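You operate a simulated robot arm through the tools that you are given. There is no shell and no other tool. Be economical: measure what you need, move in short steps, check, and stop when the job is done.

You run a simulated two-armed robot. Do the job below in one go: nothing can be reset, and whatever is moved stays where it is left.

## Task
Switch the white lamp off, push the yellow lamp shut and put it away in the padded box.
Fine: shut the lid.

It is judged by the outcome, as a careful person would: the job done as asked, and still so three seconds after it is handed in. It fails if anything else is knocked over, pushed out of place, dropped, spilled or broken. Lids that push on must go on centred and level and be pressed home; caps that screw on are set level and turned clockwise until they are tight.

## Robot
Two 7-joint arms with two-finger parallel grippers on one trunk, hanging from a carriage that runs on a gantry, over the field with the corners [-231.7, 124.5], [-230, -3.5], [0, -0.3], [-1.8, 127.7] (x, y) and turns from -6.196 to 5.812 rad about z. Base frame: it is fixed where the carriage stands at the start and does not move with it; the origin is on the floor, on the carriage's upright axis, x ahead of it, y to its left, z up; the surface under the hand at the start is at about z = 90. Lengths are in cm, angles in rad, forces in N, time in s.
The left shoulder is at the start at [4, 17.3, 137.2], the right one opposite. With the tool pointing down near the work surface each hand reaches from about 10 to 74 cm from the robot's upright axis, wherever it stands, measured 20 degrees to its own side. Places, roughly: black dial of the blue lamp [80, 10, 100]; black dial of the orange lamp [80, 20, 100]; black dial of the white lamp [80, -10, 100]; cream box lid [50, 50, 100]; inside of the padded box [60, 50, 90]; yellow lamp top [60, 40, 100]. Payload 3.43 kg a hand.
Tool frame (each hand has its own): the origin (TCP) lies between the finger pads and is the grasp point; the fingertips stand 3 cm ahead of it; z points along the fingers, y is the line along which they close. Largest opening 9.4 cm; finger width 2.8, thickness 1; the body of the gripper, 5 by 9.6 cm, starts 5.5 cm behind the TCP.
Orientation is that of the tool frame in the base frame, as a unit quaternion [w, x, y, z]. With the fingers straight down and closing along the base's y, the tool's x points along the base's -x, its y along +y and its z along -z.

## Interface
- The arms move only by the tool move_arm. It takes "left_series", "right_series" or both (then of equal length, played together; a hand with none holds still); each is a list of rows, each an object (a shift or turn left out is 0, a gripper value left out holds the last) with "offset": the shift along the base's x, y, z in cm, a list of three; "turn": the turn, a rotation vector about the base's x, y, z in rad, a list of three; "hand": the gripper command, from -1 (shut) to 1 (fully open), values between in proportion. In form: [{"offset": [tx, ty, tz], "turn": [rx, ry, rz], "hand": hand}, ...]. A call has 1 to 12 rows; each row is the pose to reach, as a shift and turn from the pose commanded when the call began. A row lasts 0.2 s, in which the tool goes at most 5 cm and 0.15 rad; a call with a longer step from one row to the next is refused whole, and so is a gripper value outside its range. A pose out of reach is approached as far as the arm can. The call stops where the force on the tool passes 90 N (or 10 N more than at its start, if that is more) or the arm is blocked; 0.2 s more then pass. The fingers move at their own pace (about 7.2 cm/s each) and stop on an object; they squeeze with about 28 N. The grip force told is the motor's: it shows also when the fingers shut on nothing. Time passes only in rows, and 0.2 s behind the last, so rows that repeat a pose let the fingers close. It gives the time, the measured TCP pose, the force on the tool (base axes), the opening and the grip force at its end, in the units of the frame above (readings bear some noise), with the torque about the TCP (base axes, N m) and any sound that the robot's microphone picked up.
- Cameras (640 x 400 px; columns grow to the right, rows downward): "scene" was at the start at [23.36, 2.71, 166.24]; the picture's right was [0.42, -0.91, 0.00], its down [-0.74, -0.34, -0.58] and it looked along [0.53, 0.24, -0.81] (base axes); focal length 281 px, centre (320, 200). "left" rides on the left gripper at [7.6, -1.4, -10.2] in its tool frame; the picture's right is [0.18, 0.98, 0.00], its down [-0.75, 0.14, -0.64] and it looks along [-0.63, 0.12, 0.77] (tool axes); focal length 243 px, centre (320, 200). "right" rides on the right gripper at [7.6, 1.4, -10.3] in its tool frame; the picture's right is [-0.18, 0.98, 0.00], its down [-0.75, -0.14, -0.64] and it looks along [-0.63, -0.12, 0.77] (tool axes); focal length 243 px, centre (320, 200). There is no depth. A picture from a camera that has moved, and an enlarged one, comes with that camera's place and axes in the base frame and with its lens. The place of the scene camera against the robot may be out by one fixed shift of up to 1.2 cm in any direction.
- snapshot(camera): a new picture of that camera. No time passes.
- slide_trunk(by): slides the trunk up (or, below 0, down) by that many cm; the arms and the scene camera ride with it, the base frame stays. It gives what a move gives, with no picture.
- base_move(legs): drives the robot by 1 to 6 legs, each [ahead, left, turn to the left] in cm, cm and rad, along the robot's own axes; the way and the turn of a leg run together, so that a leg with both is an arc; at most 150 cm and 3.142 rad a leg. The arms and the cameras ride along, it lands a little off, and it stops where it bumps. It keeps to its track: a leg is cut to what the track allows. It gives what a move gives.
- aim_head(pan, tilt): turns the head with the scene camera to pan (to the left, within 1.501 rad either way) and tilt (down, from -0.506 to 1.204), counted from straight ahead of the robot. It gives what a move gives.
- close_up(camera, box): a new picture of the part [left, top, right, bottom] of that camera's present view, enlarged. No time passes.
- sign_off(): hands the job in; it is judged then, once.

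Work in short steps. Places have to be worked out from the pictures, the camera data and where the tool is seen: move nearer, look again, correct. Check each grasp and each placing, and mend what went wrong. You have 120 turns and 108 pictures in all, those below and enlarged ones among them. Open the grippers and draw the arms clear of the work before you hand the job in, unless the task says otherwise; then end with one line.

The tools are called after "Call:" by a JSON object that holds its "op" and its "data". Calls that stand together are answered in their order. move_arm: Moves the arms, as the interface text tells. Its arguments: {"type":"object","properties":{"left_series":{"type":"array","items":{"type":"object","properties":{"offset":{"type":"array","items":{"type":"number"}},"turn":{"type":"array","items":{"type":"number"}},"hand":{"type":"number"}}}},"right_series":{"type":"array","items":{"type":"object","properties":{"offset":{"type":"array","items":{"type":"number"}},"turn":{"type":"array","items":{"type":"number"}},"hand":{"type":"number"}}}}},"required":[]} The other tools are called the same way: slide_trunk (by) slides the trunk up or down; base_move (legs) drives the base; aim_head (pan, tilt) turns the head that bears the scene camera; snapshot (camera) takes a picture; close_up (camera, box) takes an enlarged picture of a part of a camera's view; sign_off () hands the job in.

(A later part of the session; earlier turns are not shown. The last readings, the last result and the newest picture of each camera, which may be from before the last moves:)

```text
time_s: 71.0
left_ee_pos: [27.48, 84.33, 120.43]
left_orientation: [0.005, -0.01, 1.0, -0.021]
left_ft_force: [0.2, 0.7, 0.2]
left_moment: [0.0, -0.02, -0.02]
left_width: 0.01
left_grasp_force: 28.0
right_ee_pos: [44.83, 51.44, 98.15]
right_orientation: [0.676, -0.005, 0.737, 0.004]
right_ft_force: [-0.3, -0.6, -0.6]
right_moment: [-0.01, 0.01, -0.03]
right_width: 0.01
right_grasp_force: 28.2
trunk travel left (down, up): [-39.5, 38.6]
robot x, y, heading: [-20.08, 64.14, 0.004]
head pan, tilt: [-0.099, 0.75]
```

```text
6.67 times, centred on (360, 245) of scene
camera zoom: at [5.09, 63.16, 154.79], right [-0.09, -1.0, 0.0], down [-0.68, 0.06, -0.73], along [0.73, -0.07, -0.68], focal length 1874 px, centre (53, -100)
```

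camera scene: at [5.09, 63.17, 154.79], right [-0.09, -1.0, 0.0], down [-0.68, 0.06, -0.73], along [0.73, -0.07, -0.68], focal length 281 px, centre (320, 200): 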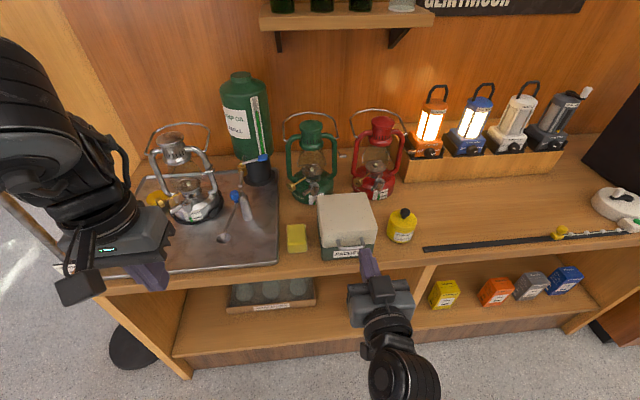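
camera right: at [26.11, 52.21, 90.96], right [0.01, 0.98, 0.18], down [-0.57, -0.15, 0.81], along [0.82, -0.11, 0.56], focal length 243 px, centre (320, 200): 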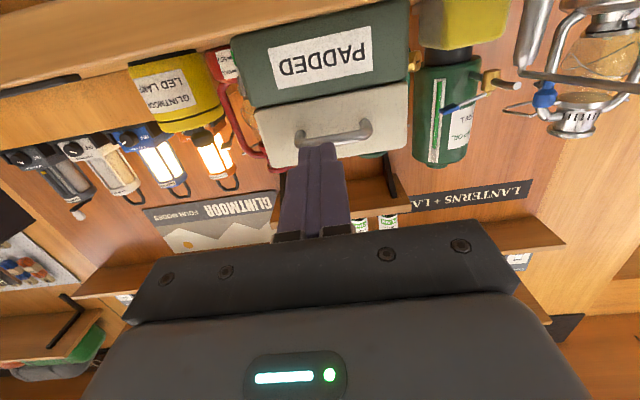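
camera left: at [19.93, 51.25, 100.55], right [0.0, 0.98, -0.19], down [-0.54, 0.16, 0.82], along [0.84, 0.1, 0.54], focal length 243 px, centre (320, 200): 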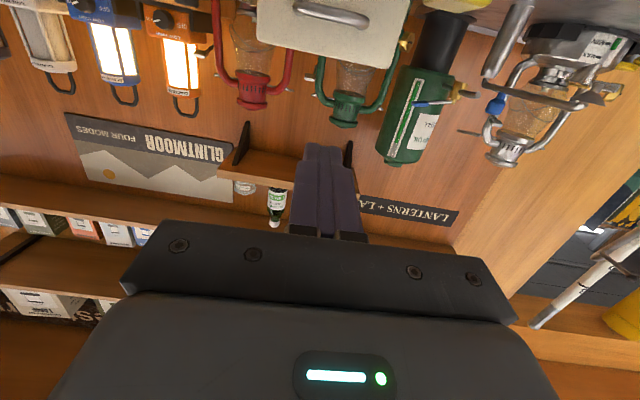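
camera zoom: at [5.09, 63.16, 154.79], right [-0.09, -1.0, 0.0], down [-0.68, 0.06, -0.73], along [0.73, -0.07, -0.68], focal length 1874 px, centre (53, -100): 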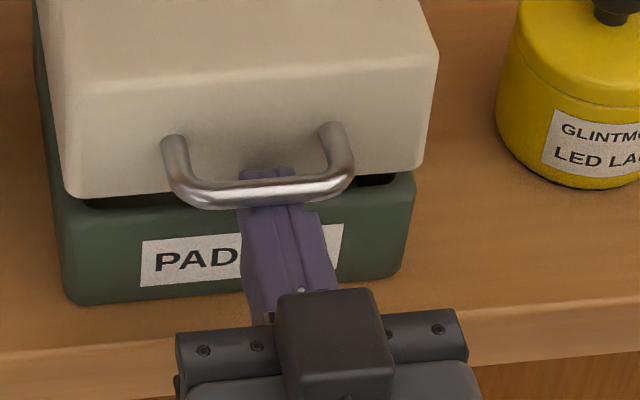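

The lid rises with no resistance. I follow an arc about the rear hinge to about 0.45 rad, turning the hand with it, and look.

Call:
{"op": "move_arm", "data": {"right_series": [{"offset": [0.2, 0, 1.2], "turn": [0, 0.075, 0]}, {"offset": [0.5, 0, 2.39], "turn": [0, 0.15, 0]}, {"offset": [0.9, 0, 3.55], "turn": [0, 0.225, 0]}, {"offset": [1.36, 0, 4.68], "turn": [0, 0.3, 0]}, {"offset": [1.9, 0, 5.8], "turn": [0, 0.375, 0]}, {"offset": [2.55, 0, 6.82], "turn": [0, 0.45, 0]}]}}

Call:
{"op": "snapshot", "data": {"camera": "scene"}}

Call:
{"op": "close_up", "data": {"camera": "right", "box": [200, 0, 480, 240]}}

```text
time_s: 72.4
left_ee_pos: [27.65, 84.2, 120.46]
left_orientation: [0.006, -0.009, 1.0, -0.021]
left_ft_force: [0.2, -0.2, 0.2]
left_moment: [-0.01, 0.03, 0.0]
left_width: 0.02
left_grasp_force: 27.4
right_ee_pos: [47.4, 51.32, 104.87]
right_orientation: [0.493, -0.003, 0.87, 0.004]
right_ft_force: [0.1, -0.1, -0.8]
right_moment: [0.02, 0.05, 0.04]
right_width: 0.0
right_grasp_force: 27.7
trunk travel left (down, up): [-39.5, 38.6]
robot x, y, heading: [-19.79, 63.78, 0.001]
head pan, tilt: [-0.099, 0.75]
```

```text
44 pictures are left
camera scene: at [5.14, 63.14, 154.8], right [-0.09, -1.0, 0.0], down [-0.68, 0.06, -0.73], along [0.73, -0.07, -0.68], focal length 281 px, centre (320, 200)
```

scene: 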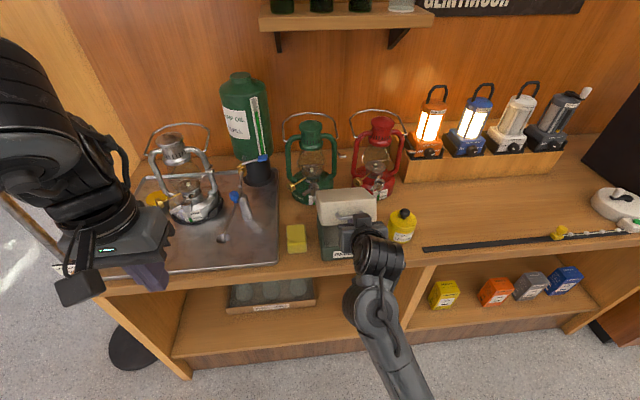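

```text
1.67 times, centred on (340, 120) of right
camera zoom: at [34.66, 52.68, 103.64], right [0.08, 0.98, 0.16], down [-0.16, -0.15, 0.98], along [0.98, -0.11, 0.15], focal length 404 px, centre (287, 333)
```

zoom: 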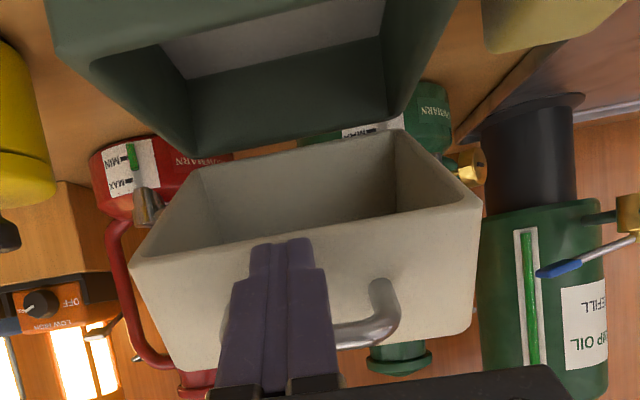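

The lid is hinged at the rear and following well. I continue the arc by another 0.6 rad.

Call:
{"op": "move_arm", "data": {"right_series": [{"offset": [0.72, 0, 1.0], "turn": [0, 0.075, 0]}, {"offset": [1.48, 0, 1.93], "turn": [0, 0.15, 0]}, {"offset": [2.33, 0, 2.8], "turn": [0, 0.225, 0]}, {"offset": [3.23, 0, 3.62], "turn": [0, 0.3, 0]}, {"offset": [4.2, 0, 4.35], "turn": [0, 0.375, 0]}, {"offset": [5.21, 0, 5.03], "turn": [0, 0.45, 0]}, {"offset": [6.3, 0, 5.6], "turn": [0, 0.525, 0]}, {"offset": [7.39, 0, 6.13], "turn": [0, 0.6, 0]}]}}

Call:
{"op": "close_up", "data": {"camera": "scene", "box": [260, 120, 460, 270]}}

Call:
{"op": "snapshot", "data": {"camera": "right"}}

```text
time_s: 74.2
left_ee_pos: [27.52, 84.18, 120.33]
left_orientation: [0.005, -0.008, 1.0, -0.021]
left_ft_force: [0.2, -0.3, -0.7]
left_moment: [-0.02, 0.02, 0.01]
left_width: 0.01
left_grasp_force: 28.0
right_ee_pos: [54.66, 51.56, 111.06]
right_orientation: [0.216, -0.002, 0.976, 0.005]
right_ft_force: [0.7, -0.8, 0.3]
right_moment: [0.05, 0.0, 0.0]
right_width: 0.01
right_grasp_force: 28.2
trunk travel left (down, up): [-39.5, 38.6]
robot x, y, heading: [-19.54, 63.78, 0.002]
head pan, tilt: [-0.099, 0.75]
```

```text
2.67 times, centred on (360, 195) of scene
camera zoom: at [5.13, 63.15, 154.8], right [-0.09, -1.0, 0.0], down [-0.68, 0.06, -0.73], along [0.73, -0.07, -0.68], focal length 750 px, centre (213, 213)
```

zoom: 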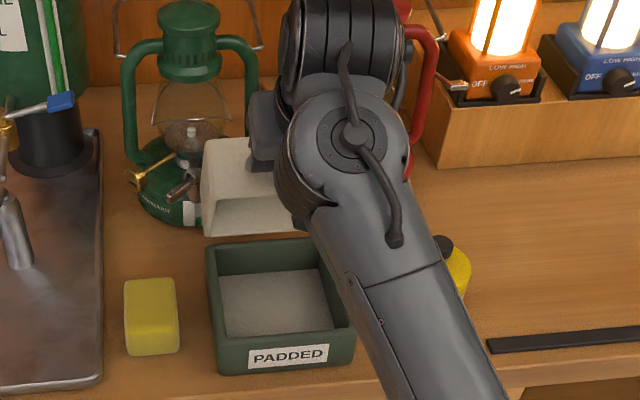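

```text
41 pictures are left
camera right: at [43.46, 52.74, 117.35], right [0.16, 0.98, 0.09], down [0.41, -0.15, 0.9], along [0.9, -0.11, -0.43], focal length 243 px, centre (320, 200)
```

right: 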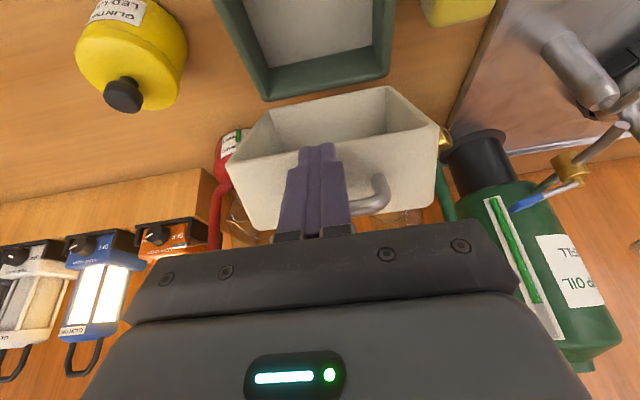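

About 65° open. I continue the arc past upright.

Call:
{"op": "move_arm", "data": {"right_series": [{"offset": [1.1, 0, 0.4], "turn": [0, 0.075, 0]}, {"offset": [2.3, 0, 0.76], "turn": [0, 0.15, 0]}, {"offset": [3.5, 0, 1.0], "turn": [0, 0.225, 0]}, {"offset": [4.7, 0, 1.16], "turn": [0, 0.3, 0]}, {"offset": [5.9, 0, 1.2], "turn": [0, 0.375, 0]}, {"offset": [7.1, 0, 1.2], "turn": [0, 0.4, 0]}]}}

Call:
{"op": "close_up", "data": {"camera": "scene", "box": [260, 120, 460, 270]}}

Call:
{"op": "snapshot", "data": {"camera": "right"}}

```text
time_s: 75.6
left_ee_pos: [27.58, 84.25, 120.43]
left_orientation: [0.004, -0.009, 1.0, -0.02]
left_ft_force: [-0.1, -0.5, -0.7]
left_moment: [0.01, 0.01, -0.01]
left_width: 0.0
left_grasp_force: 28.1
right_ee_pos: [54.43, 49.23, 111.02]
right_orientation: [0.025, 0.0, 1.0, 0.006]
right_ft_force: [-0.1, 0.4, 0.2]
right_moment: [-0.01, 0.02, 0.01]
right_width: 0.01
right_grasp_force: 28.4
right hand out of reach, approached as far as the arm can: row 3, 4, 5, 6
trunk travel left (down, up): [-39.5, 38.6]
robot x, y, heading: [-20.12, 64.12, 0.01]
head pan, tilt: [-0.099, 0.75]
```

```text
2.67 times, centred on (360, 195) of scene
camera zoom: at [5.14, 63.14, 154.79], right [-0.09, -1.0, 0.0], down [-0.68, 0.06, -0.73], along [0.73, -0.07, -0.68], focal length 750 px, centre (213, 213)
```

zoom: 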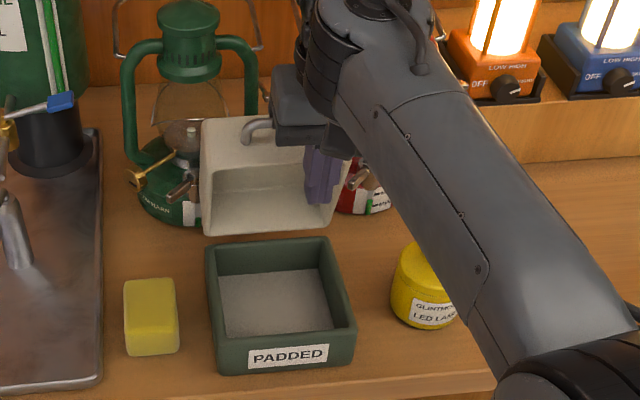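

```text
39 pictures are left
camera right: at [46.34, 50.48, 120.89], right [0.18, 0.98, 0.02], down [0.72, -0.15, 0.68], along [0.67, -0.11, -0.74], focal length 243 px, centre (320, 200)
```

right: 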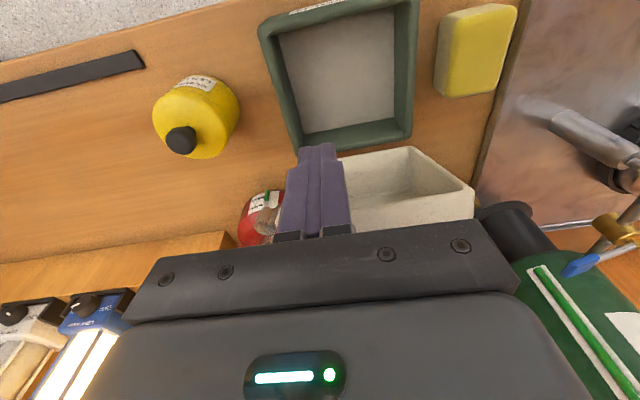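

The lid now seems to stand open by itself with no force on the hand. I draw the right hand back and check that it stays.

Call:
{"op": "move_arm", "data": {"right_series": [{"offset": [-2, 0, 1]}, {"offset": [-5, -1, 3]}, {"offset": [-9, -2, 5]}, {"offset": [-13, -4, 5]}, {"offset": [-16, -7, 5]}, {"offset": [-16, -7, 5]}]}}

Call:
{"op": "close_up", "data": {"camera": "scene", "box": [260, 120, 460, 270]}}

Call:
{"op": "snapshot", "data": {"camera": "right"}}

```text
time_s: 76.0
left_ee_pos: [27.61, 84.31, 120.31]
left_orientation: [0.004, -0.01, 1.0, -0.021]
left_ft_force: [-0.2, -0.5, -0.2]
left_moment: [-0.02, -0.02, -0.01]
left_width: 0.03
left_grasp_force: 28.3
right_ee_pos: [53.32, 48.78, 111.87]
right_orientation: [0.037, 0.02, 0.999, -0.004]
right_ft_force: [22.0, -8.3, -51.7]
right_moment: [-0.35, -1.79, 0.13]
right_width: 0.02
right_grasp_force: 28.3
trunk travel left (down, up): [-39.5, 38.6]
robot x, y, heading: [-19.92, 64.61, 0.006]
head pan, tilt: [-0.099, 0.75]
stopped in row 2 (right hand): the force on the tool passed its limit at 328 N (the readings are from after the stop); the commanded pose is now the measured one
```

```text
2.67 times, centred on (360, 195) of scene
camera zoom: at [5.09, 63.16, 154.79], right [-0.09, -1.0, 0.0], down [-0.68, 0.06, -0.73], along [0.73, -0.07, -0.68], focal length 750 px, centre (213, 213)
```

zoom: 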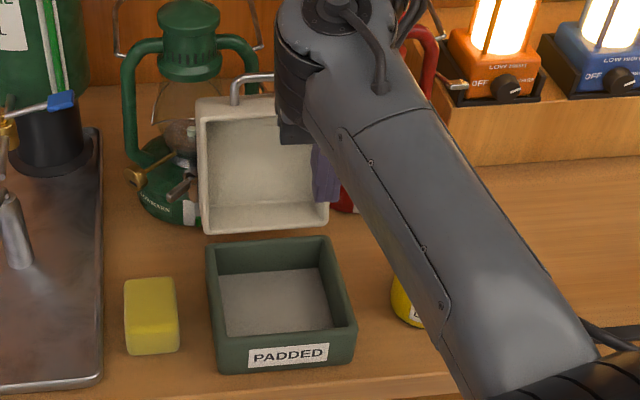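

```text
37 pictures are left
camera right: at [45.15, 50.68, 121.64], right [0.22, 0.97, 0.01], down [0.7, -0.17, 0.7], along [0.68, -0.15, -0.72], focal length 243 px, centre (320, 200)
```

right: 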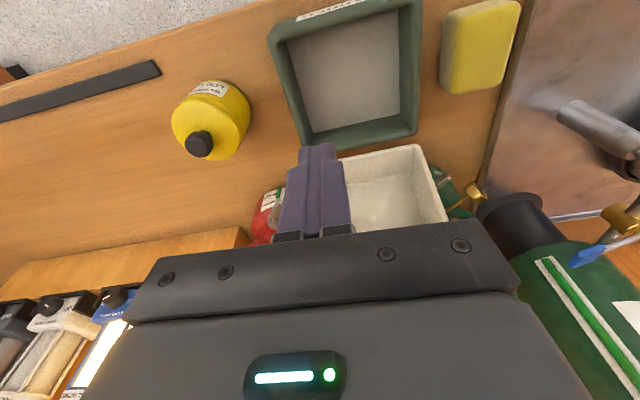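

The hand jerked on retracting because the commanded pose had run out of reach, but the lid now stands past upright and the box and lantern look undisturbed. I draw back gently in small steps.

Call:
{"op": "move_arm", "data": {"right_series": [{"offset": [-0.7, 0, 0]}, {"offset": [-1.4, 0, 0]}, {"offset": [-2.1, 0, 0]}]}}

Call:
{"op": "close_up", "data": {"camera": "scene", "box": [260, 120, 460, 270]}}

```text
time_s: 76.3
left_ee_pos: [27.57, 84.24, 120.35]
left_orientation: [0.005, -0.01, 1.0, -0.021]
left_ft_force: [0.1, -0.4, 0.2]
left_moment: [-0.01, 0.03, -0.01]
left_width: 0.0
left_grasp_force: 27.7
right_ee_pos: [53.55, 48.7, 111.97]
right_orientation: [0.043, 0.025, 0.999, -0.007]
right_ft_force: [15.6, -0.8, -32.5]
right_moment: [-0.79, -0.96, -0.37]
right_width: 0.01
right_grasp_force: 27.3
trunk travel left (down, up): [-39.5, 38.6]
robot x, y, heading: [-19.97, 63.93, 0.01]
head pan, tilt: [-0.099, 0.75]
stopped in row 1 (right hand): the force on the tool passed its limit at 140 N (the readings are from after the stop); the commanded pose is now the measured one
```

```text
2.67 times, centred on (360, 195) of scene
camera zoom: at [5.08, 63.15, 154.79], right [-0.09, -1.0, 0.0], down [-0.68, 0.06, -0.73], along [0.73, -0.07, -0.68], focal length 750 px, centre (213, 213)
```

zoom: 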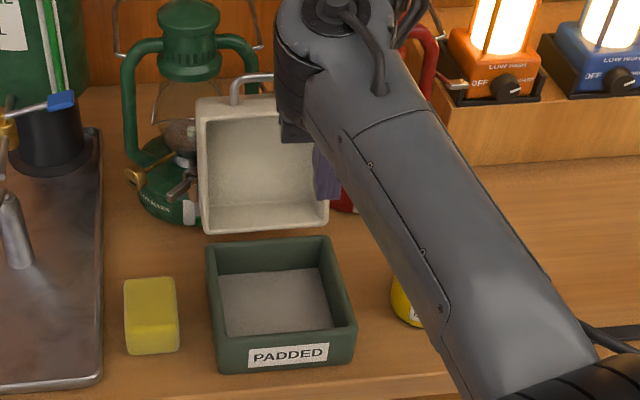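

The force line passes through the hand's own camera: it is touching the robot's own forearm, not the lid. I pitch the hand forward to free it, then retreat.

Call:
{"op": "move_arm", "data": {"right_series": [{"turn": [0, -0.1, 0]}, {"offset": [-0.5, 0, 0], "turn": [0, -0.2, 0]}, {"offset": [-1, 0, 0], "turn": [0, -0.3, 0]}, {"offset": [-1.5, 0, 0], "turn": [0, -0.4, 0]}]}}

Call:
{"op": "snapshot", "data": {"camera": "scene"}}

```text
time_s: 76.6
left_ee_pos: [27.55, 84.21, 120.38]
left_orientation: [0.005, -0.009, 1.0, -0.021]
left_ft_force: [-0.2, -0.2, 0.5]
left_moment: [0.01, 0.02, -0.01]
left_width: 0.0
left_grasp_force: 28.1
right_ee_pos: [53.84, 48.56, 112.22]
right_orientation: [0.061, 0.036, 0.997, -0.01]
right_ft_force: [12.1, -7.8, -25.7]
right_moment: [-0.02, -1.04, 0.27]
right_width: 0.02
right_grasp_force: 28.0
trunk travel left (down, up): [-39.5, 38.6]
robot x, y, heading: [-19.74, 64.15, 0.008]
head pan, tilt: [-0.099, 0.75]
stopped in row 1 (right hand): the force on the tool passed its limit at 147 N (the readings are from after the stop); the commanded pose is now the measured one
```

```text
35 pictures are left
camera scene: at [5.07, 63.15, 154.79], right [-0.09, -1.0, 0.0], down [-0.68, 0.06, -0.73], along [0.73, -0.07, -0.68], focal length 281 px, centre (320, 200)
```

scene: 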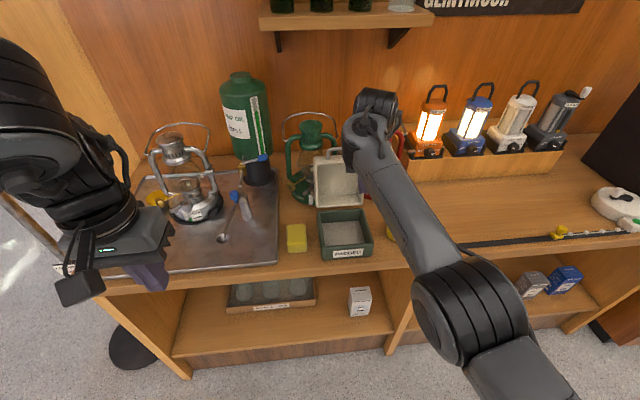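

It frees slowly. I retrace towards the last good pose (hand pitched 0.43, y 51.5) in small steps.

Call:
{"op": "move_arm", "data": {"right_series": [{"offset": [0.1, 0.3, -0.2], "turn": [0, -0.03, 0]}, {"offset": [0.2, 0.7, -0.3], "turn": [0, -0.08, 0]}, {"offset": [0.3, 1.2, -0.5], "turn": [0, -0.14, 0]}, {"offset": [0.4, 1.8, -0.7], "turn": [0, -0.2, 0]}, {"offset": [0.6, 2.4, -0.9], "turn": [0, -0.26, 0]}, {"offset": [0.8, 3.0, -1.1], "turn": [0, -0.32, 0]}]}}

Call:
{"op": "close_up", "data": {"camera": "scene", "box": [260, 120, 460, 270]}}

```text
time_s: 77.1
left_ee_pos: [27.52, 84.33, 120.42]
left_orientation: [0.004, -0.01, 1.0, -0.021]
left_ft_force: [-0.4, 0.5, -0.7]
left_moment: [0.01, -0.03, 0.0]
left_width: 0.01
left_grasp_force: 28.2
right_ee_pos: [54.02, 48.81, 112.14]
right_orientation: [0.084, 0.041, 0.996, -0.01]
right_ft_force: [15.6, -1.6, -28.0]
right_moment: [-0.78, -0.93, -0.4]
right_width: 0.0
right_grasp_force: 28.0
trunk travel left (down, up): [-39.5, 38.6]
robot x, y, heading: [-20.21, 64.17, 0.005]
head pan, tilt: [-0.099, 0.75]
stopped in row 2 (right hand): the force on the tool passed its limit at 101 N (the readings are from after the stop); the commanded pose is now the measured one
```

```text
2.67 times, centred on (360, 195) of scene
camera zoom: at [5.08, 63.15, 154.79], right [-0.09, -1.0, 0.0], down [-0.68, 0.06, -0.73], along [0.73, -0.07, -0.68], focal length 750 px, centre (213, 213)
```

zoom: 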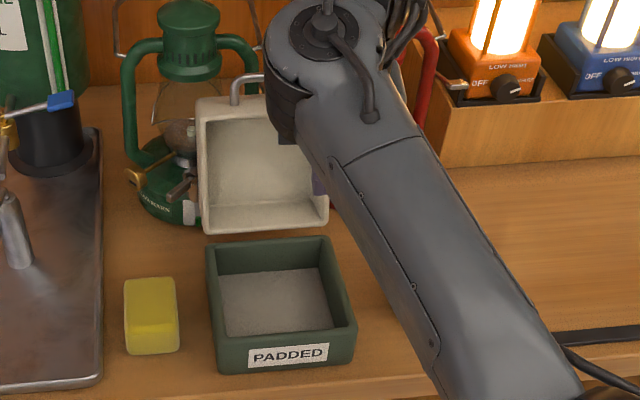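

Pitch is coming free (0.17 now). I continue with pitch only.

Call:
{"op": "move_arm", "data": {"right_series": [{"turn": [0, -0.03, 0]}, {"turn": [0, -0.08, 0]}, {"turn": [0, -0.14, 0]}, {"turn": [0, -0.2, 0]}, {"turn": [0, -0.26, 0]}]}}

```text
time_s: 77.5
left_ee_pos: [27.54, 84.27, 120.38]
left_orientation: [0.006, -0.011, 1.0, -0.021]
left_ft_force: [1.0, 0.1, 0.4]
left_moment: [-0.01, 0.0, 0.02]
left_width: 0.01
left_grasp_force: 27.8
right_ee_pos: [54.09, 48.63, 112.1]
right_orientation: [0.102, 0.044, 0.994, -0.011]
right_ft_force: [17.5, -2.1, -28.6]
right_moment: [-0.87, -0.95, -0.47]
right_width: 0.01
right_grasp_force: 28.0
trunk travel left (down, up): [-39.5, 38.6]
robot x, y, heading: [-19.95, 63.78, 0.005]
head pan, tilt: [-0.099, 0.75]
stopped in row 2 (right hand): the force on the tool passed its limit at 103 N (the readings are from after the stop); the commanded pose is now the measured one
```

Lowering the hand should open the angle between hand and forearm (there is free space above the open box). I go down in small steps.

Call:
{"op": "move_arm", "data": {"right_series": [{"offset": [0, 0, -0.4]}, {"offset": [0, 0, -1.0]}, {"offset": [0, 0, -1.8]}, {"offset": [0, 0, -2.6]}, {"offset": [0, 0, -3.4]}, {"offset": [0, 0, -4.2]}]}}

```text
time_s: 78.9
left_ee_pos: [27.51, 84.29, 120.36]
left_orientation: [0.004, -0.011, 1.0, -0.02]
left_ft_force: [-1.0, -0.3, 0.5]
left_moment: [0.05, 0.02, -0.01]
left_width: 0.0
left_grasp_force: 28.4
right_ee_pos: [54.24, 48.82, 107.92]
right_orientation: [0.1, 0.042, 0.994, -0.011]
right_ft_force: [-0.6, 0.6, -0.6]
right_moment: [-0.01, -0.01, 0.01]
right_width: 0.0
right_grasp_force: 27.7
trunk travel left (down, up): [-39.5, 38.6]
robot x, y, heading: [-20.37, 64.6, 0.01]
head pan, tilt: [-0.099, 0.75]
```

Free, with zero force. Now I pitch the hand forward and retreat at this height.

Call:
{"op": "move_arm", "data": {"right_series": [{"offset": [-1, 0, 0], "turn": [0, -0.1, 0]}, {"offset": [-3, 0, 0], "turn": [0, -0.2, 0]}, {"offset": [-6, 0, 0], "turn": [0, -0.3, 0]}, {"offset": [-10, 0, 0], "turn": [0, -0.3, 0]}, {"offset": [-14, -2, 0], "turn": [0, -0.3, 0]}, {"offset": [-17, -4, 0], "turn": [0, -0.3, 0]}, {"offset": [-17, -4, 0], "turn": [0, -0.3, 0]}]}}

Call:
{"op": "snapshot", "data": {"camera": "scene"}}

Call:
{"op": "snapshot", "data": {"camera": "right"}}

```text
time_s: 79.6
left_ee_pos: [27.46, 84.31, 120.37]
left_orientation: [0.004, -0.011, 1.0, -0.021]
left_ft_force: [0.4, 0.0, -0.4]
left_moment: [0.03, 0.04, 0.0]
left_width: 0.0
left_grasp_force: 27.7
right_ee_pos: [51.25, 48.64, 108.22]
right_orientation: [0.212, 0.04, 0.977, -0.008]
right_ft_force: [17.1, 9.7, -16.1]
right_moment: [-1.18, -0.56, -1.65]
right_width: 0.0
right_grasp_force: 27.7
trunk travel left (down, up): [-39.5, 38.6]
robot x, y, heading: [-19.92, 64.1, 0.002]
head pan, tilt: [-0.099, 0.75]
stopped in row 3 (right hand): the force on the tool passed its limit at 118 N (the readings are from after the stop); the commanded pose is now the measured one
```

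```text
33 pictures are left
camera scene: at [5.07, 63.14, 154.79], right [-0.09, -1.0, 0.0], down [-0.68, 0.06, -0.73], along [0.73, -0.07, -0.68], focal length 281 px, centre (320, 200)
```

scene: 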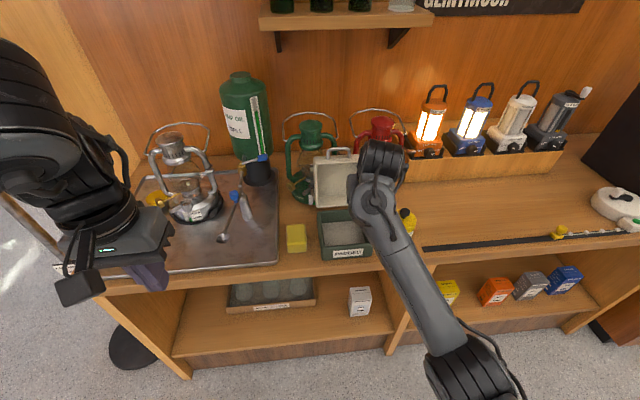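

```text
32 pictures are left
camera right: at [40.16, 50.93, 114.37], right [0.25, 0.97, 0.07], down [0.41, -0.17, 0.9], along [0.88, -0.19, -0.44], focal length 243 px, centre (320, 200)
```

right: 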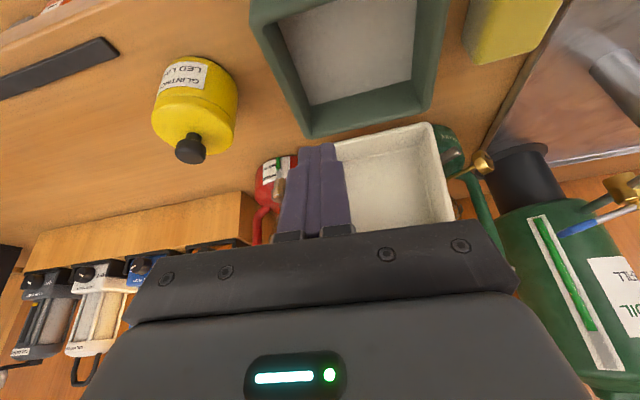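

Still self-contact as the hand nears the body at this pitch; the opening path had it pitched further forward here. I back out +x a touch, pitch 0.45 more, then retreat along that path.

Call:
{"op": "move_arm", "data": {"right_series": [{"offset": [0.8, 0, -0.5]}, {"offset": [1.5, 0, -0.8], "turn": [0, -0.08, 0]}, {"offset": [1.5, 0, -0.8], "turn": [0, -0.2, 0]}, {"offset": [1.5, 0, -0.8], "turn": [0, -0.32, 0]}, {"offset": [1.0, 0, -1.0], "turn": [0, -0.45, 0]}, {"offset": [0, 0, -1.2], "turn": [0, -0.55, 0]}, {"offset": [-1, 0, -1.2], "turn": [0, -0.65, 0]}, {"offset": [-2, 0, -1.2], "turn": [0, -0.7, 0]}]}}

```text
time_s: 81.4
left_ee_pos: [27.42, 84.25, 120.28]
left_orientation: [0.005, -0.01, 1.0, -0.021]
left_ft_force: [-0.3, 0.1, 0.4]
left_moment: [0.03, -0.02, 0.0]
left_width: 0.0
left_grasp_force: 28.0
right_ee_pos: [49.12, 48.63, 107.18]
right_orientation: [0.533, 0.041, 0.845, 0.004]
right_ft_force: [0.6, 0.7, -0.4]
right_moment: [0.0, -0.02, 0.03]
right_width: 0.0
right_grasp_force: 28.0
trunk travel left (down, up): [-39.5, 38.6]
robot x, y, heading: [-19.56, 64.18, 0.006]
head pan, tilt: [-0.099, 0.75]
```

Free. I retreat backwards.

Call:
{"op": "move_arm", "data": {"right_series": [{"offset": [-4, 0, 0]}, {"offset": [-8, -1, 0]}, {"offset": [-12, -2, 0]}, {"offset": [-14, -2, 0]}]}}

Call:
{"op": "snapshot", "data": {"camera": "scene"}}

```text
time_s: 82.4
left_ee_pos: [27.71, 84.19, 120.46]
left_orientation: [0.005, -0.009, 1.0, -0.02]
left_ft_force: [0.4, -0.3, -0.5]
left_moment: [0.0, 0.01, 0.0]
left_width: 0.0
left_grasp_force: 28.1
right_ee_pos: [35.0, 46.72, 106.82]
right_orientation: [0.533, 0.04, 0.845, 0.005]
right_ft_force: [0.3, 0.4, 0.0]
right_moment: [0.0, 0.05, 0.02]
right_width: 0.0
right_grasp_force: 28.0
trunk travel left (down, up): [-39.5, 38.6]
robot x, y, heading: [-19.93, 64.07, 0.007]
head pan, tilt: [-0.099, 0.75]
```

```text
31 pictures are left
camera scene: at [5.14, 63.11, 154.8], right [-0.09, -1.0, 0.0], down [-0.68, 0.06, -0.73], along [0.73, -0.07, -0.68], focal length 281 px, centre (320, 200)
```

scene: 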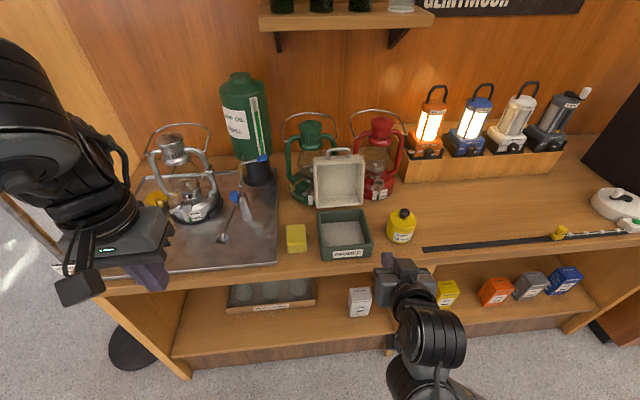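

The lid stays open by itself. Next, the lamp: I raise the trunk back to its start height, where the right hand works well pointing down, and turn the hand down and open.

Call:
{"op": "slide_trunk", "data": {"by": 13}}

Call:
{"op": "move_arm", "data": {"right_series": [{"turn": [0, 0.14, 0], "hand": 1}, {"turn": [0, 0.28, 0]}, {"turn": [0, 0.42, 0]}, {"turn": [0, 0.56, 0]}, {"turn": [0, 0.7, 0]}, {"turn": [0, 0.84, 0]}, {"turn": [0, 0.98, 0]}, {"turn": [0, 1.126, 0]}, {"turn": [0, 1.126, 0]}]}}

```text
time_s: 84.0
left_ee_pos: [27.53, 84.3, 133.43]
left_orientation: [0.004, -0.009, 1.0, -0.02]
left_ft_force: [-1.0, -0.2, 0.1]
left_moment: [-0.02, 0.01, 0.0]
left_width: 0.0
left_grasp_force: 27.8
right_ee_pos: [35.04, 46.67, 119.75]
right_orientation: [0.533, 0.04, 0.845, 0.005]
right_ft_force: [-0.3, -0.3, 0.3]
right_moment: [-0.02, 0.04, 0.0]
right_width: 0.0
right_grasp_force: 27.8
trunk travel left (down, up): [-52.5, 25.6]
robot x, y, heading: [-20.04, 64.32, 0.007]
head pan, tilt: [-0.099, 0.75]
```

```text
time_s: 84.8
left_ee_pos: [27.53, 84.24, 133.3]
left_orientation: [0.005, -0.01, 1.0, -0.021]
left_ft_force: [0.0, 0.1, 0.2]
left_moment: [-0.01, -0.01, -0.02]
left_width: 0.0
left_grasp_force: 28.9
right_ee_pos: [35.61, 46.75, 120.22]
right_orientation: [0.366, 0.045, 0.929, -0.004]
right_ft_force: [38.7, 18.2, -25.6]
right_moment: [-0.99, -2.57, -3.32]
right_width: 9.4
right_grasp_force: 0.0
trunk travel left (down, up): [-52.5, 25.6]
robot x, y, heading: [-19.78, 64.14, 0.004]
head pan, tilt: [-0.099, 0.75]
stopped in row 4 (right hand): the force on the tool passed its limit at 214 N (the readings are from after the stop); the commanded pose is now the measured one
```

The hand meets the forearm again when pitching down at this height; lower down it has more room. I un-pitch slightly, lower in front of the table, and then pitch down.

Call:
{"op": "move_arm", "data": {"right_series": [{"offset": [0, 0, -1], "turn": [0, -0.12, 0]}, {"offset": [0, 0, -4], "turn": [0, -0.12, 0]}, {"offset": [0, 0, -8], "turn": [0, -0.12, 0]}, {"offset": [0, -2, -12], "turn": [0, -0.12, 0]}, {"offset": [0, -4, -16], "turn": [0, -0.12, 0]}, {"offset": [0, -6, -18], "turn": [0, 0.0, 0]}, {"offset": [0, -6, -18], "turn": [0, 0.14, 0]}, {"offset": [0, -6, -18], "turn": [0, 0.28, 0]}, {"offset": [0, -6, -18], "turn": [0, 0.42, 0]}, {"offset": [0, -6, -18], "turn": [0, 0.56, 0]}, {"offset": [0, -6, -18], "turn": [0, 0.7, 0]}, {"offset": [0, -6, -18], "turn": [0, 0.75, 0]}]}}

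Call:
{"op": "snapshot", "data": {"camera": "scene"}}

```text
time_s: 87.0
left_ee_pos: [27.5, 84.33, 133.35]
left_orientation: [0.005, -0.01, 1.0, -0.021]
left_ft_force: [-0.2, 0.2, 0.6]
left_moment: [0.0, -0.04, -0.04]
left_width: 0.01
left_grasp_force: 27.6
right_ee_pos: [35.94, 40.59, 102.18]
right_orientation: [0.129, 0.04, 0.991, -0.015]
right_ft_force: [22.3, 3.3, -30.7]
right_moment: [-0.75, -1.24, -0.72]
right_width: 9.38
right_grasp_force: 0.0
trunk travel left (down, up): [-52.5, 25.6]
robot x, y, heading: [-19.6, 64.37, 0.007]
head pan, tilt: [-0.099, 0.75]
stopped in row 10 (right hand): the force on the tool passed its limit at 200 N (the readings are from after the stop); the commanded pose is now the measured one
```

```text
30 pictures are left
camera scene: at [5.09, 63.15, 167.79], right [-0.09, -1.0, 0.0], down [-0.68, 0.06, -0.73], along [0.73, -0.07, -0.68], focal length 281 px, centre (320, 200)
```

scene: 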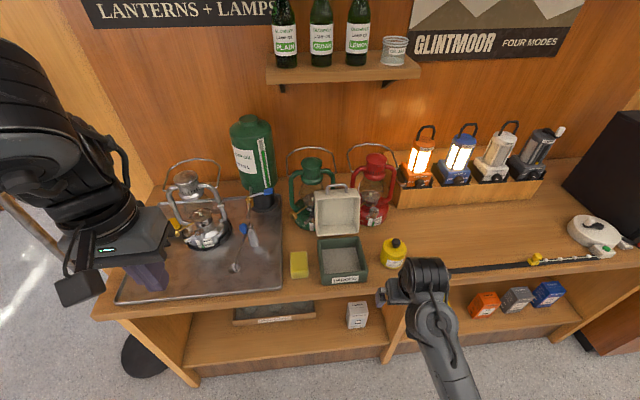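

Nearly vertical now. A higher trunk should steepen the forearm and give more wrist room: I relieve the contact, raise the trunk 12 cm, and lower the hand by the same.

Call:
{"op": "move_arm", "data": {"right_series": [{"offset": [0, 0, -1], "turn": [0, -0.1, 0]}, {"offset": [0, 0, -3], "turn": [0, -0.1, 0]}, {"offset": [0, 0, -3], "turn": [0, -0.1, 0]}]}}

Call:
{"op": "slide_trunk", "data": {"by": 14}}

Call:
{"op": "move_arm", "data": {"right_series": [{"offset": [0, 0, -3]}, {"offset": [0, 0, -6]}, {"offset": [0, 0, -9], "turn": [0, 0.06, 0]}, {"offset": [0, 0, -9], "turn": [0, 0.12, 0]}, {"offset": [0, 0, -9], "turn": [0, 0.18, 0]}, {"offset": [0, 0, -9], "turn": [0, 0.24, 0]}, {"offset": [0, 0, -9], "turn": [0, 0.3, 0]}, {"offset": [0, 0, -9], "turn": [0, 0.36, 0]}]}}

```text
time_s: 87.8
left_ee_pos: [27.49, 84.3, 133.3]
left_orientation: [0.005, -0.01, 1.0, -0.021]
left_ft_force: [0.2, 0.2, -0.1]
left_moment: [-0.03, 0.01, 0.0]
left_width: 0.0
left_grasp_force: 27.9
right_ee_pos: [35.91, 40.56, 99.14]
right_orientation: [0.176, 0.04, 0.983, -0.013]
right_ft_force: [0.4, -0.5, -0.1]
right_moment: [-0.01, -0.01, 0.0]
right_width: 9.4
right_grasp_force: 0.1
trunk travel left (down, up): [-52.5, 25.6]
robot x, y, heading: [-20.13, 64.11, 0.003]
head pan, tilt: [-0.099, 0.75]
```

```text
time_s: 89.4
left_ee_pos: [27.48, 84.35, 147.4]
left_orientation: [0.004, -0.011, 1.0, -0.021]
left_ft_force: [-0.8, -0.4, -0.4]
left_moment: [-0.01, -0.02, 0.0]
left_width: 0.0
left_grasp_force: 28.0
right_ee_pos: [35.88, 40.37, 113.12]
right_orientation: [0.176, 0.041, 0.983, -0.013]
right_ft_force: [0.2, 0.6, 0.6]
right_moment: [-0.03, 0.03, 0.03]
right_width: 9.4
right_grasp_force: 0.1
trunk travel left (down, up): [-66.5, 11.6]
robot x, y, heading: [-19.78, 64.48, 0.007]
head pan, tilt: [-0.099, 0.75]
```

```text
time_s: 91.2
left_ee_pos: [27.56, 84.26, 147.33]
left_orientation: [0.005, -0.01, 1.0, -0.021]
left_ft_force: [-0.6, 0.9, -0.6]
left_moment: [-0.02, 0.01, -0.01]
left_width: 0.0
left_grasp_force: 27.7
right_ee_pos: [35.87, 40.4, 104.13]
right_orientation: [-0.004, 0.037, 0.999, -0.02]
right_ft_force: [-0.9, 0.3, 0.1]
right_moment: [-0.05, -0.01, -0.01]
right_width: 9.4
right_grasp_force: 0.0
trunk travel left (down, up): [-66.5, 11.6]
robot x, y, heading: [-19.97, 64.22, 0.004]
head pan, tilt: [-0.099, 0.75]
```

The hand is vertical and free. I level out a small tilt and raise it to 107.

Call:
{"op": "move_arm", "data": {"right_series": [{"offset": [0, 0, 1], "turn": [0.02, 0, 0]}, {"offset": [0, 0, 2], "turn": [0.04, 0, 0.03]}, {"offset": [0, 0, 3], "turn": [0.04, 0, 0.07]}, {"offset": [0, 0, 3], "turn": [0.04, 0, 0.07]}]}}

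Call:
{"op": "close_up", "data": {"camera": "right", "box": [160, 0, 480, 240]}}

```text
time_s: 92.2
left_ee_pos: [27.52, 84.28, 147.29]
left_orientation: [0.004, -0.01, 1.0, -0.021]
left_ft_force: [0.6, -0.7, -0.8]
left_moment: [-0.01, 0.01, 0.01]
left_width: 0.0
left_grasp_force: 28.2
right_ee_pos: [36.06, 40.33, 107.11]
right_orientation: [-0.003, 0.002, 1.0, -0.001]
right_ft_force: [0.3, 0.1, -0.3]
right_moment: [-0.01, 0.0, -0.01]
right_width: 9.42
right_grasp_force: 0.1
trunk travel left (down, up): [-66.5, 11.6]
robot x, y, heading: [-19.73, 63.97, 0.002]
head pan, tilt: [-0.099, 0.75]
```

```text
1.67 times, centred on (320, 120) of right
camera zoom: at [28.57, 41.77, 117.45], right [0.19, 0.98, 0.0], down [0.76, -0.14, 0.64], along [0.63, -0.12, -0.77], focal length 404 px, centre (320, 333)
```

zoom: 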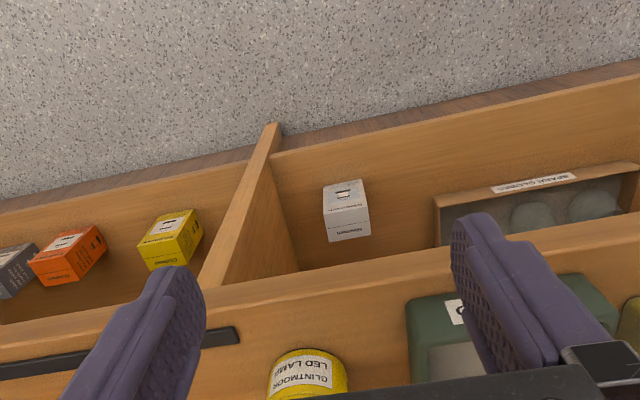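

The lamp lies straight ahead between the fingers. I drive 14 cm ahead and 5 right, then look again.

Call:
{"op": "base_move", "data": {"legs": [[14, -5, 0]]}}

Call:
{"op": "snapshot", "data": {"camera": "right"}}

```text
time_s: 93.6
left_ee_pos: [41.16, 79.34, 147.37]
left_orientation: [0.005, -0.009, 1.0, -0.022]
left_ft_force: [-0.4, -0.7, 0.0]
left_moment: [0.05, 0.01, 0.01]
left_width: 0.0
left_grasp_force: 27.9
right_ee_pos: [49.78, 35.45, 107.12]
right_orientation: [-0.004, 0.003, 1.0, -0.001]
right_ft_force: [-0.5, -0.3, -0.6]
right_moment: [0.02, 0.0, -0.03]
right_width: 9.36
right_grasp_force: 0.2
trunk travel left (down, up): [-66.5, 11.6]
robot x, y, heading: [-6.22, 59.12, 0.007]
head pan, tilt: [-0.099, 0.75]
```

```text
28 pictures are left
camera right: at [42.3, 36.81, 117.45], right [0.19, 0.98, 0.0], down [0.76, -0.14, 0.64], along [0.63, -0.12, -0.77], focal length 243 px, centre (320, 200)
```

right: 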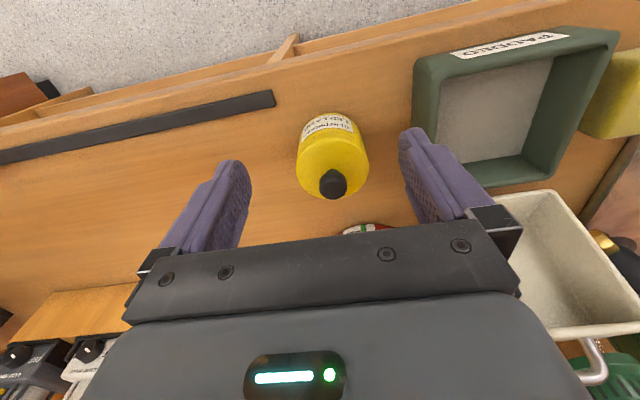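

The lamp's axis is at about [55.2, 35.5]. I drive 5.4 cm ahead with the base and then check before going down.

Call:
{"op": "base_move", "data": {"legs": [[5.4, 0, 0]]}}

Call:
{"op": "snapshot", "data": {"camera": "right"}}

```text
time_s: 94.5
left_ee_pos: [46.69, 79.2, 147.43]
left_orientation: [0.005, -0.009, 1.0, -0.021]
left_ft_force: [0.4, 0.0, -1.0]
left_moment: [-0.01, -0.01, -0.02]
left_width: 0.0
left_grasp_force: 28.2
right_ee_pos: [55.12, 35.36, 107.13]
right_orientation: [-0.002, 0.004, 1.0, -0.001]
right_ft_force: [1.2, 0.5, 0.0]
right_moment: [0.03, 0.03, -0.01]
right_width: 9.41
right_grasp_force: 0.1
trunk travel left (down, up): [-66.5, 11.6]
robot x, y, heading: [-0.99, 59.47, 0.001]
head pan, tilt: [-0.099, 0.75]
```

```text
27 pictures are left
camera right: at [47.67, 36.8, 117.46], right [0.19, 0.98, 0.0], down [0.76, -0.15, 0.64], along [0.63, -0.12, -0.77], focal length 243 px, centre (320, 200)
```

right: 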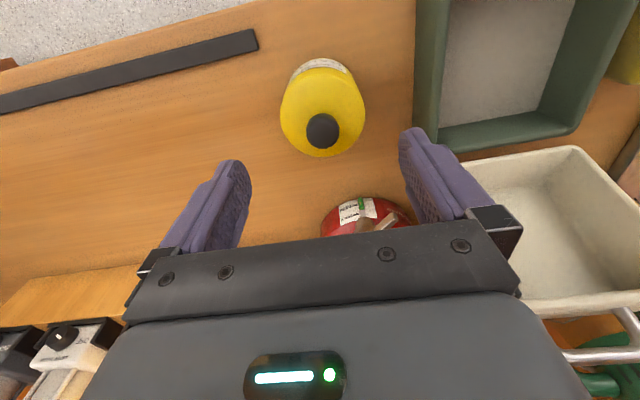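

Lamp axis at about [55.4, 35.5]; clear on both sides. I go down in steps to TCP z≈95.2.

Call:
{"op": "move_arm", "data": {"right_series": [{"offset": [0.3, 0.1, -3]}, {"offset": [0.3, 0.1, -6]}, {"offset": [0.3, 0.1, -9]}, {"offset": [0.3, 0.1, -11]}, {"offset": [0.3, 0.1, -11.9]}, {"offset": [0.3, 0.1, -11.9]}]}}

Call:
{"op": "snapshot", "data": {"camera": "right"}}

```text
time_s: 95.9
left_ee_pos: [46.73, 79.32, 147.42]
left_orientation: [0.004, -0.008, 1.0, -0.021]
left_ft_force: [1.2, 0.6, -0.1]
left_moment: [0.02, 0.01, 0.02]
left_width: 0.0
left_grasp_force: 27.9
right_ee_pos: [55.41, 35.49, 94.94]
right_orientation: [-0.005, 0.004, 1.0, -0.002]
right_ft_force: [-0.5, 0.7, 0.0]
right_moment: [-0.03, -0.02, 0.0]
right_width: 9.4
right_grasp_force: 0.0
trunk travel left (down, up): [-66.5, 11.6]
robot x, y, heading: [-0.64, 59.37, 0.002]
head pan, tilt: [-0.099, 0.75]
```

```text
26 pictures are left
camera right: at [47.89, 36.93, 105.33], right [0.19, 0.98, 0.0], down [0.76, -0.15, 0.64], along [0.63, -0.12, -0.77], focal length 243 px, centre (320, 200)
```

right: 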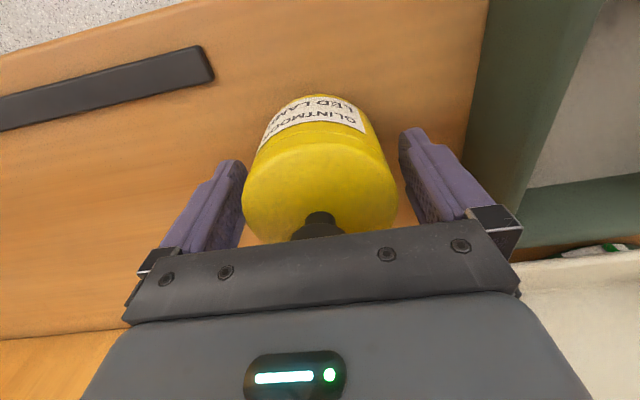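

The lamp is centred between the fingers and nothing touches. I close and wait for the grip.

Call:
{"op": "move_arm", "data": {"right_series": [{"hand": 0.4}, {"hand": -1}, {"hand": -1}, {"hand": -1}]}}

Call:
{"op": "close_up", "data": {"camera": "scene", "box": [290, 210, 450, 310]}}

```text
time_s: 96.9
left_ee_pos: [46.61, 79.37, 147.42]
left_orientation: [0.004, -0.009, 1.0, -0.022]
left_ft_force: [0.5, 0.7, 0.1]
left_moment: [-0.01, 0.02, -0.04]
left_width: 0.03
left_grasp_force: 27.7
right_ee_pos: [55.38, 35.4, 94.97]
right_orientation: [-0.004, 0.004, 1.0, 0.0]
right_ft_force: [0.0, 0.3, -0.1]
right_moment: [0.01, 0.01, 0.01]
right_width: 7.46
right_grasp_force: 28.9
trunk travel left (down, up): [-66.5, 11.6]
robot x, y, heading: [-0.77, 59.32, 0.005]
head pan, tilt: [-0.099, 0.75]
```

```text
4.00 times, centred on (370, 260) of scene
camera zoom: at [24.18, 58.21, 181.79], right [-0.1, -1.0, 0.0], down [-0.68, 0.07, -0.73], along [0.73, -0.07, -0.68], focal length 1124 px, centre (120, -40)
```

zoom: 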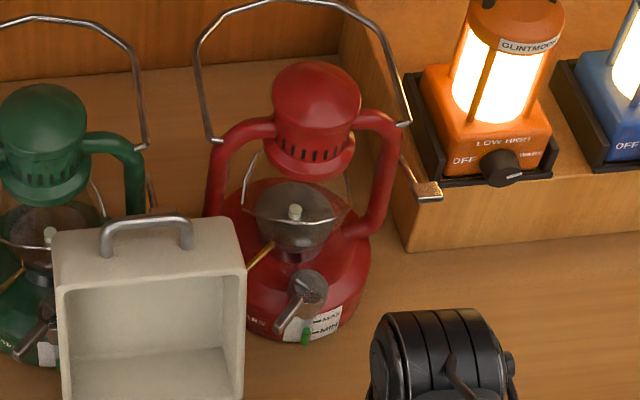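

Gripped (7.46 cm). I lift the lamp by 10.5 cm.

Call:
{"op": "move_arm", "data": {"right_series": [{"offset": [0, 0, 1]}, {"offset": [0, 0, 3]}, {"offset": [0, 0, 6]}, {"offset": [0, 0, 9]}, {"offset": [0, 0, 10.5]}, {"offset": [0, 0, 10.5]}]}}

Call:
{"op": "aim_head", "data": {"pan": -0.2, "tilt": 1.1}}

Call:
{"op": "snapshot", "data": {"camera": "scene"}}

Call:
{"op": "snapshot", "data": {"camera": "right"}}

```text
time_s: 98.3
left_ee_pos: [46.64, 79.3, 147.38]
left_orientation: [0.004, -0.009, 1.0, -0.02]
left_ft_force: [-0.3, -0.6, 0.6]
left_moment: [-0.02, 0.02, 0.0]
left_width: 0.0
left_grasp_force: 27.8
right_ee_pos: [55.57, 35.37, 105.69]
right_orientation: [-0.003, 0.003, 1.0, 0.0]
right_ft_force: [-0.2, 0.5, -0.1]
right_moment: [0.29, 0.09, 0.02]
right_width: 6.92
right_grasp_force: 27.3
trunk travel left (down, up): [-66.5, 11.6]
robot x, y, heading: [-0.49, 59.34, 0.005]
head pan, tilt: [-0.099, 0.75]
```

```text
time_s: 99.2
left_ee_pos: [46.63, 79.39, 147.4]
left_orientation: [0.004, -0.009, 1.0, -0.021]
left_ft_force: [-0.2, -0.6, 1.0]
left_moment: [0.02, -0.04, -0.04]
left_width: 0.0
left_grasp_force: 28.0
right_ee_pos: [55.61, 35.41, 105.73]
right_orientation: [-0.003, 0.003, 1.0, 0.0]
right_ft_force: [-0.7, 0.8, 0.2]
right_moment: [0.24, 0.02, 0.01]
right_width: 6.92
right_grasp_force: 28.1
trunk travel left (down, up): [-66.5, 11.6]
robot x, y, heading: [-0.52, 59.42, 0.0]
head pan, tilt: [-0.201, 1.1]
```

```text
24 pictures are left
camera scene: at [22.13, 57.77, 179.22], right [-0.2, -0.98, 0.0], down [-0.87, 0.17, -0.45], along [0.45, -0.09, -0.89], focal length 281 px, centre (320, 200)
```

scene: 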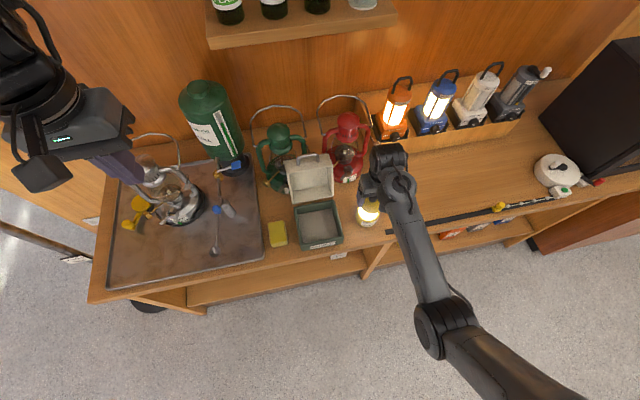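

```text
23 pictures are left
camera right: at [48.05, 36.79, 116.01], right [0.19, 0.98, 0.0], down [0.76, -0.15, 0.64], along [0.63, -0.12, -0.77], focal length 243 px, centre (320, 200)
```

right: 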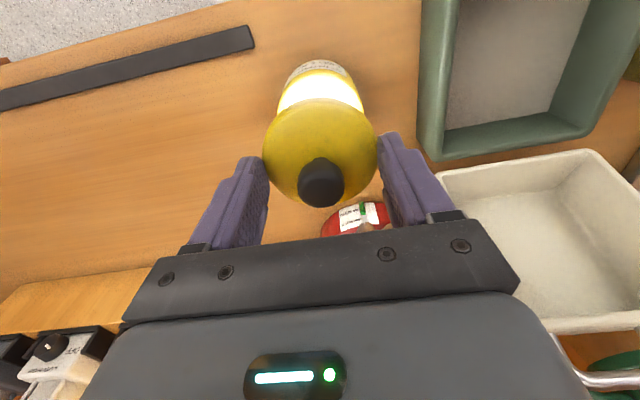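

The lamp's cap slid up and it lit: the fingers now hold only the cap, by their tips. I set it straight back down on the table and open the hand.

Call:
{"op": "move_arm", "data": {"right_series": [{"offset": [0, 0, -1]}, {"offset": [0, 0, -1.8]}, {"offset": [0, 0, -2.4]}, {"offset": [0, 0, -2.9]}, {"offset": [0, 0, -2.9]}]}}

Call:
{"op": "close_up", "data": {"camera": "right", "box": [220, 40, 420, 240]}}

```text
time_s: 100.4
left_ee_pos: [46.54, 79.33, 147.37]
left_orientation: [0.005, -0.009, 1.0, -0.02]
left_ft_force: [-0.9, -0.2, -0.1]
left_moment: [-0.03, 0.02, -0.03]
left_width: 0.01
left_grasp_force: 27.4
right_ee_pos: [55.43, 35.23, 102.68]
right_orientation: [-0.003, 0.004, 1.0, -0.002]
right_ft_force: [1.7, -2.4, 0.3]
right_moment: [-0.02, -0.18, -0.03]
right_width: 6.91
right_grasp_force: 27.9
trunk travel left (down, up): [-66.5, 11.6]
robot x, y, heading: [-1.06, 59.28, 0.005]
head pan, tilt: [-0.201, 1.1]
```

```text
2.00 times, centred on (320, 140) of right
camera zoom: at [47.91, 36.78, 112.99], right [0.19, 0.98, 0.0], down [0.76, -0.15, 0.64], along [0.63, -0.12, -0.77], focal length 485 px, centre (320, 320)
```

zoom: 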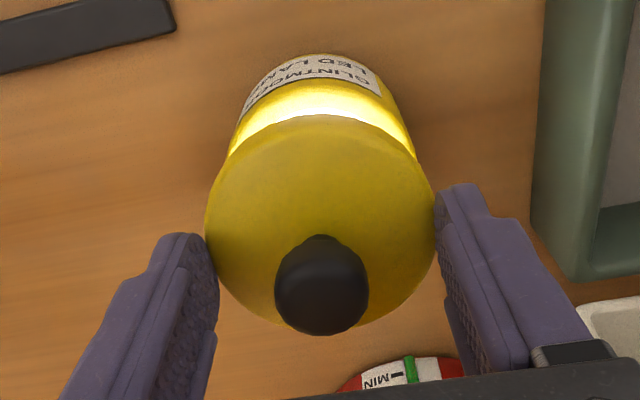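

The base is on the table. I open, lower to get the cap deep between the pads, and regrip.

Call:
{"op": "move_arm", "data": {"right_series": [{"hand": 0.8}, {"hand": 0.8}, {"offset": [0.1, 0.1, -1.2]}, {"offset": [0.1, 0.1, -2.4]}, {"offset": [0.1, 0.1, -3.4]}, {"offset": [0.1, 0.1, -3.4], "hand": -1}, {"offset": [0.1, 0.1, -3.4]}, {"offset": [0.1, 0.1, -3.4]}]}}

Call:
{"op": "close_up", "data": {"camera": "right", "box": [220, 40, 420, 240]}}

```text
time_s: 102.2
left_ee_pos: [46.68, 79.35, 147.35]
left_orientation: [0.005, -0.008, 1.0, -0.02]
left_ft_force: [0.4, 0.2, -0.4]
left_moment: [-0.01, 0.02, -0.01]
left_width: 0.01
left_grasp_force: 28.3
right_ee_pos: [55.35, 35.43, 99.29]
right_orientation: [-0.004, 0.003, 1.0, 0.0]
right_ft_force: [0.8, -1.5, -0.5]
right_moment: [-0.03, -0.01, 0.0]
right_width: 7.27
right_grasp_force: 28.1
trunk travel left (down, up): [-66.5, 11.6]
robot x, y, heading: [-0.4, 59.2, 0.002]
head pan, tilt: [-0.201, 1.1]
```

```text
2.00 times, centred on (320, 140) of right
camera zoom: at [48.01, 36.9, 109.72], right [0.19, 0.98, 0.0], down [0.76, -0.15, 0.64], along [0.63, -0.12, -0.77], focal length 485 px, centre (320, 320)
```

zoom: 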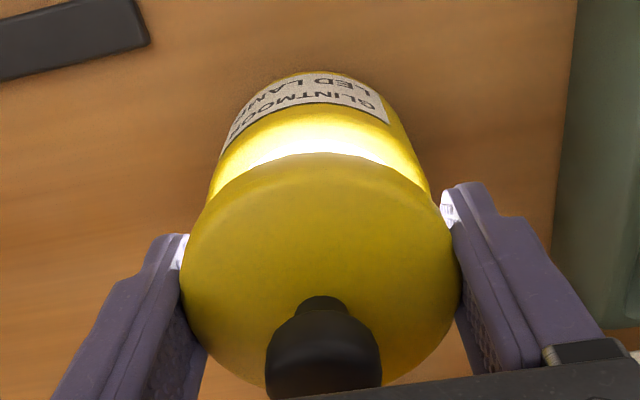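

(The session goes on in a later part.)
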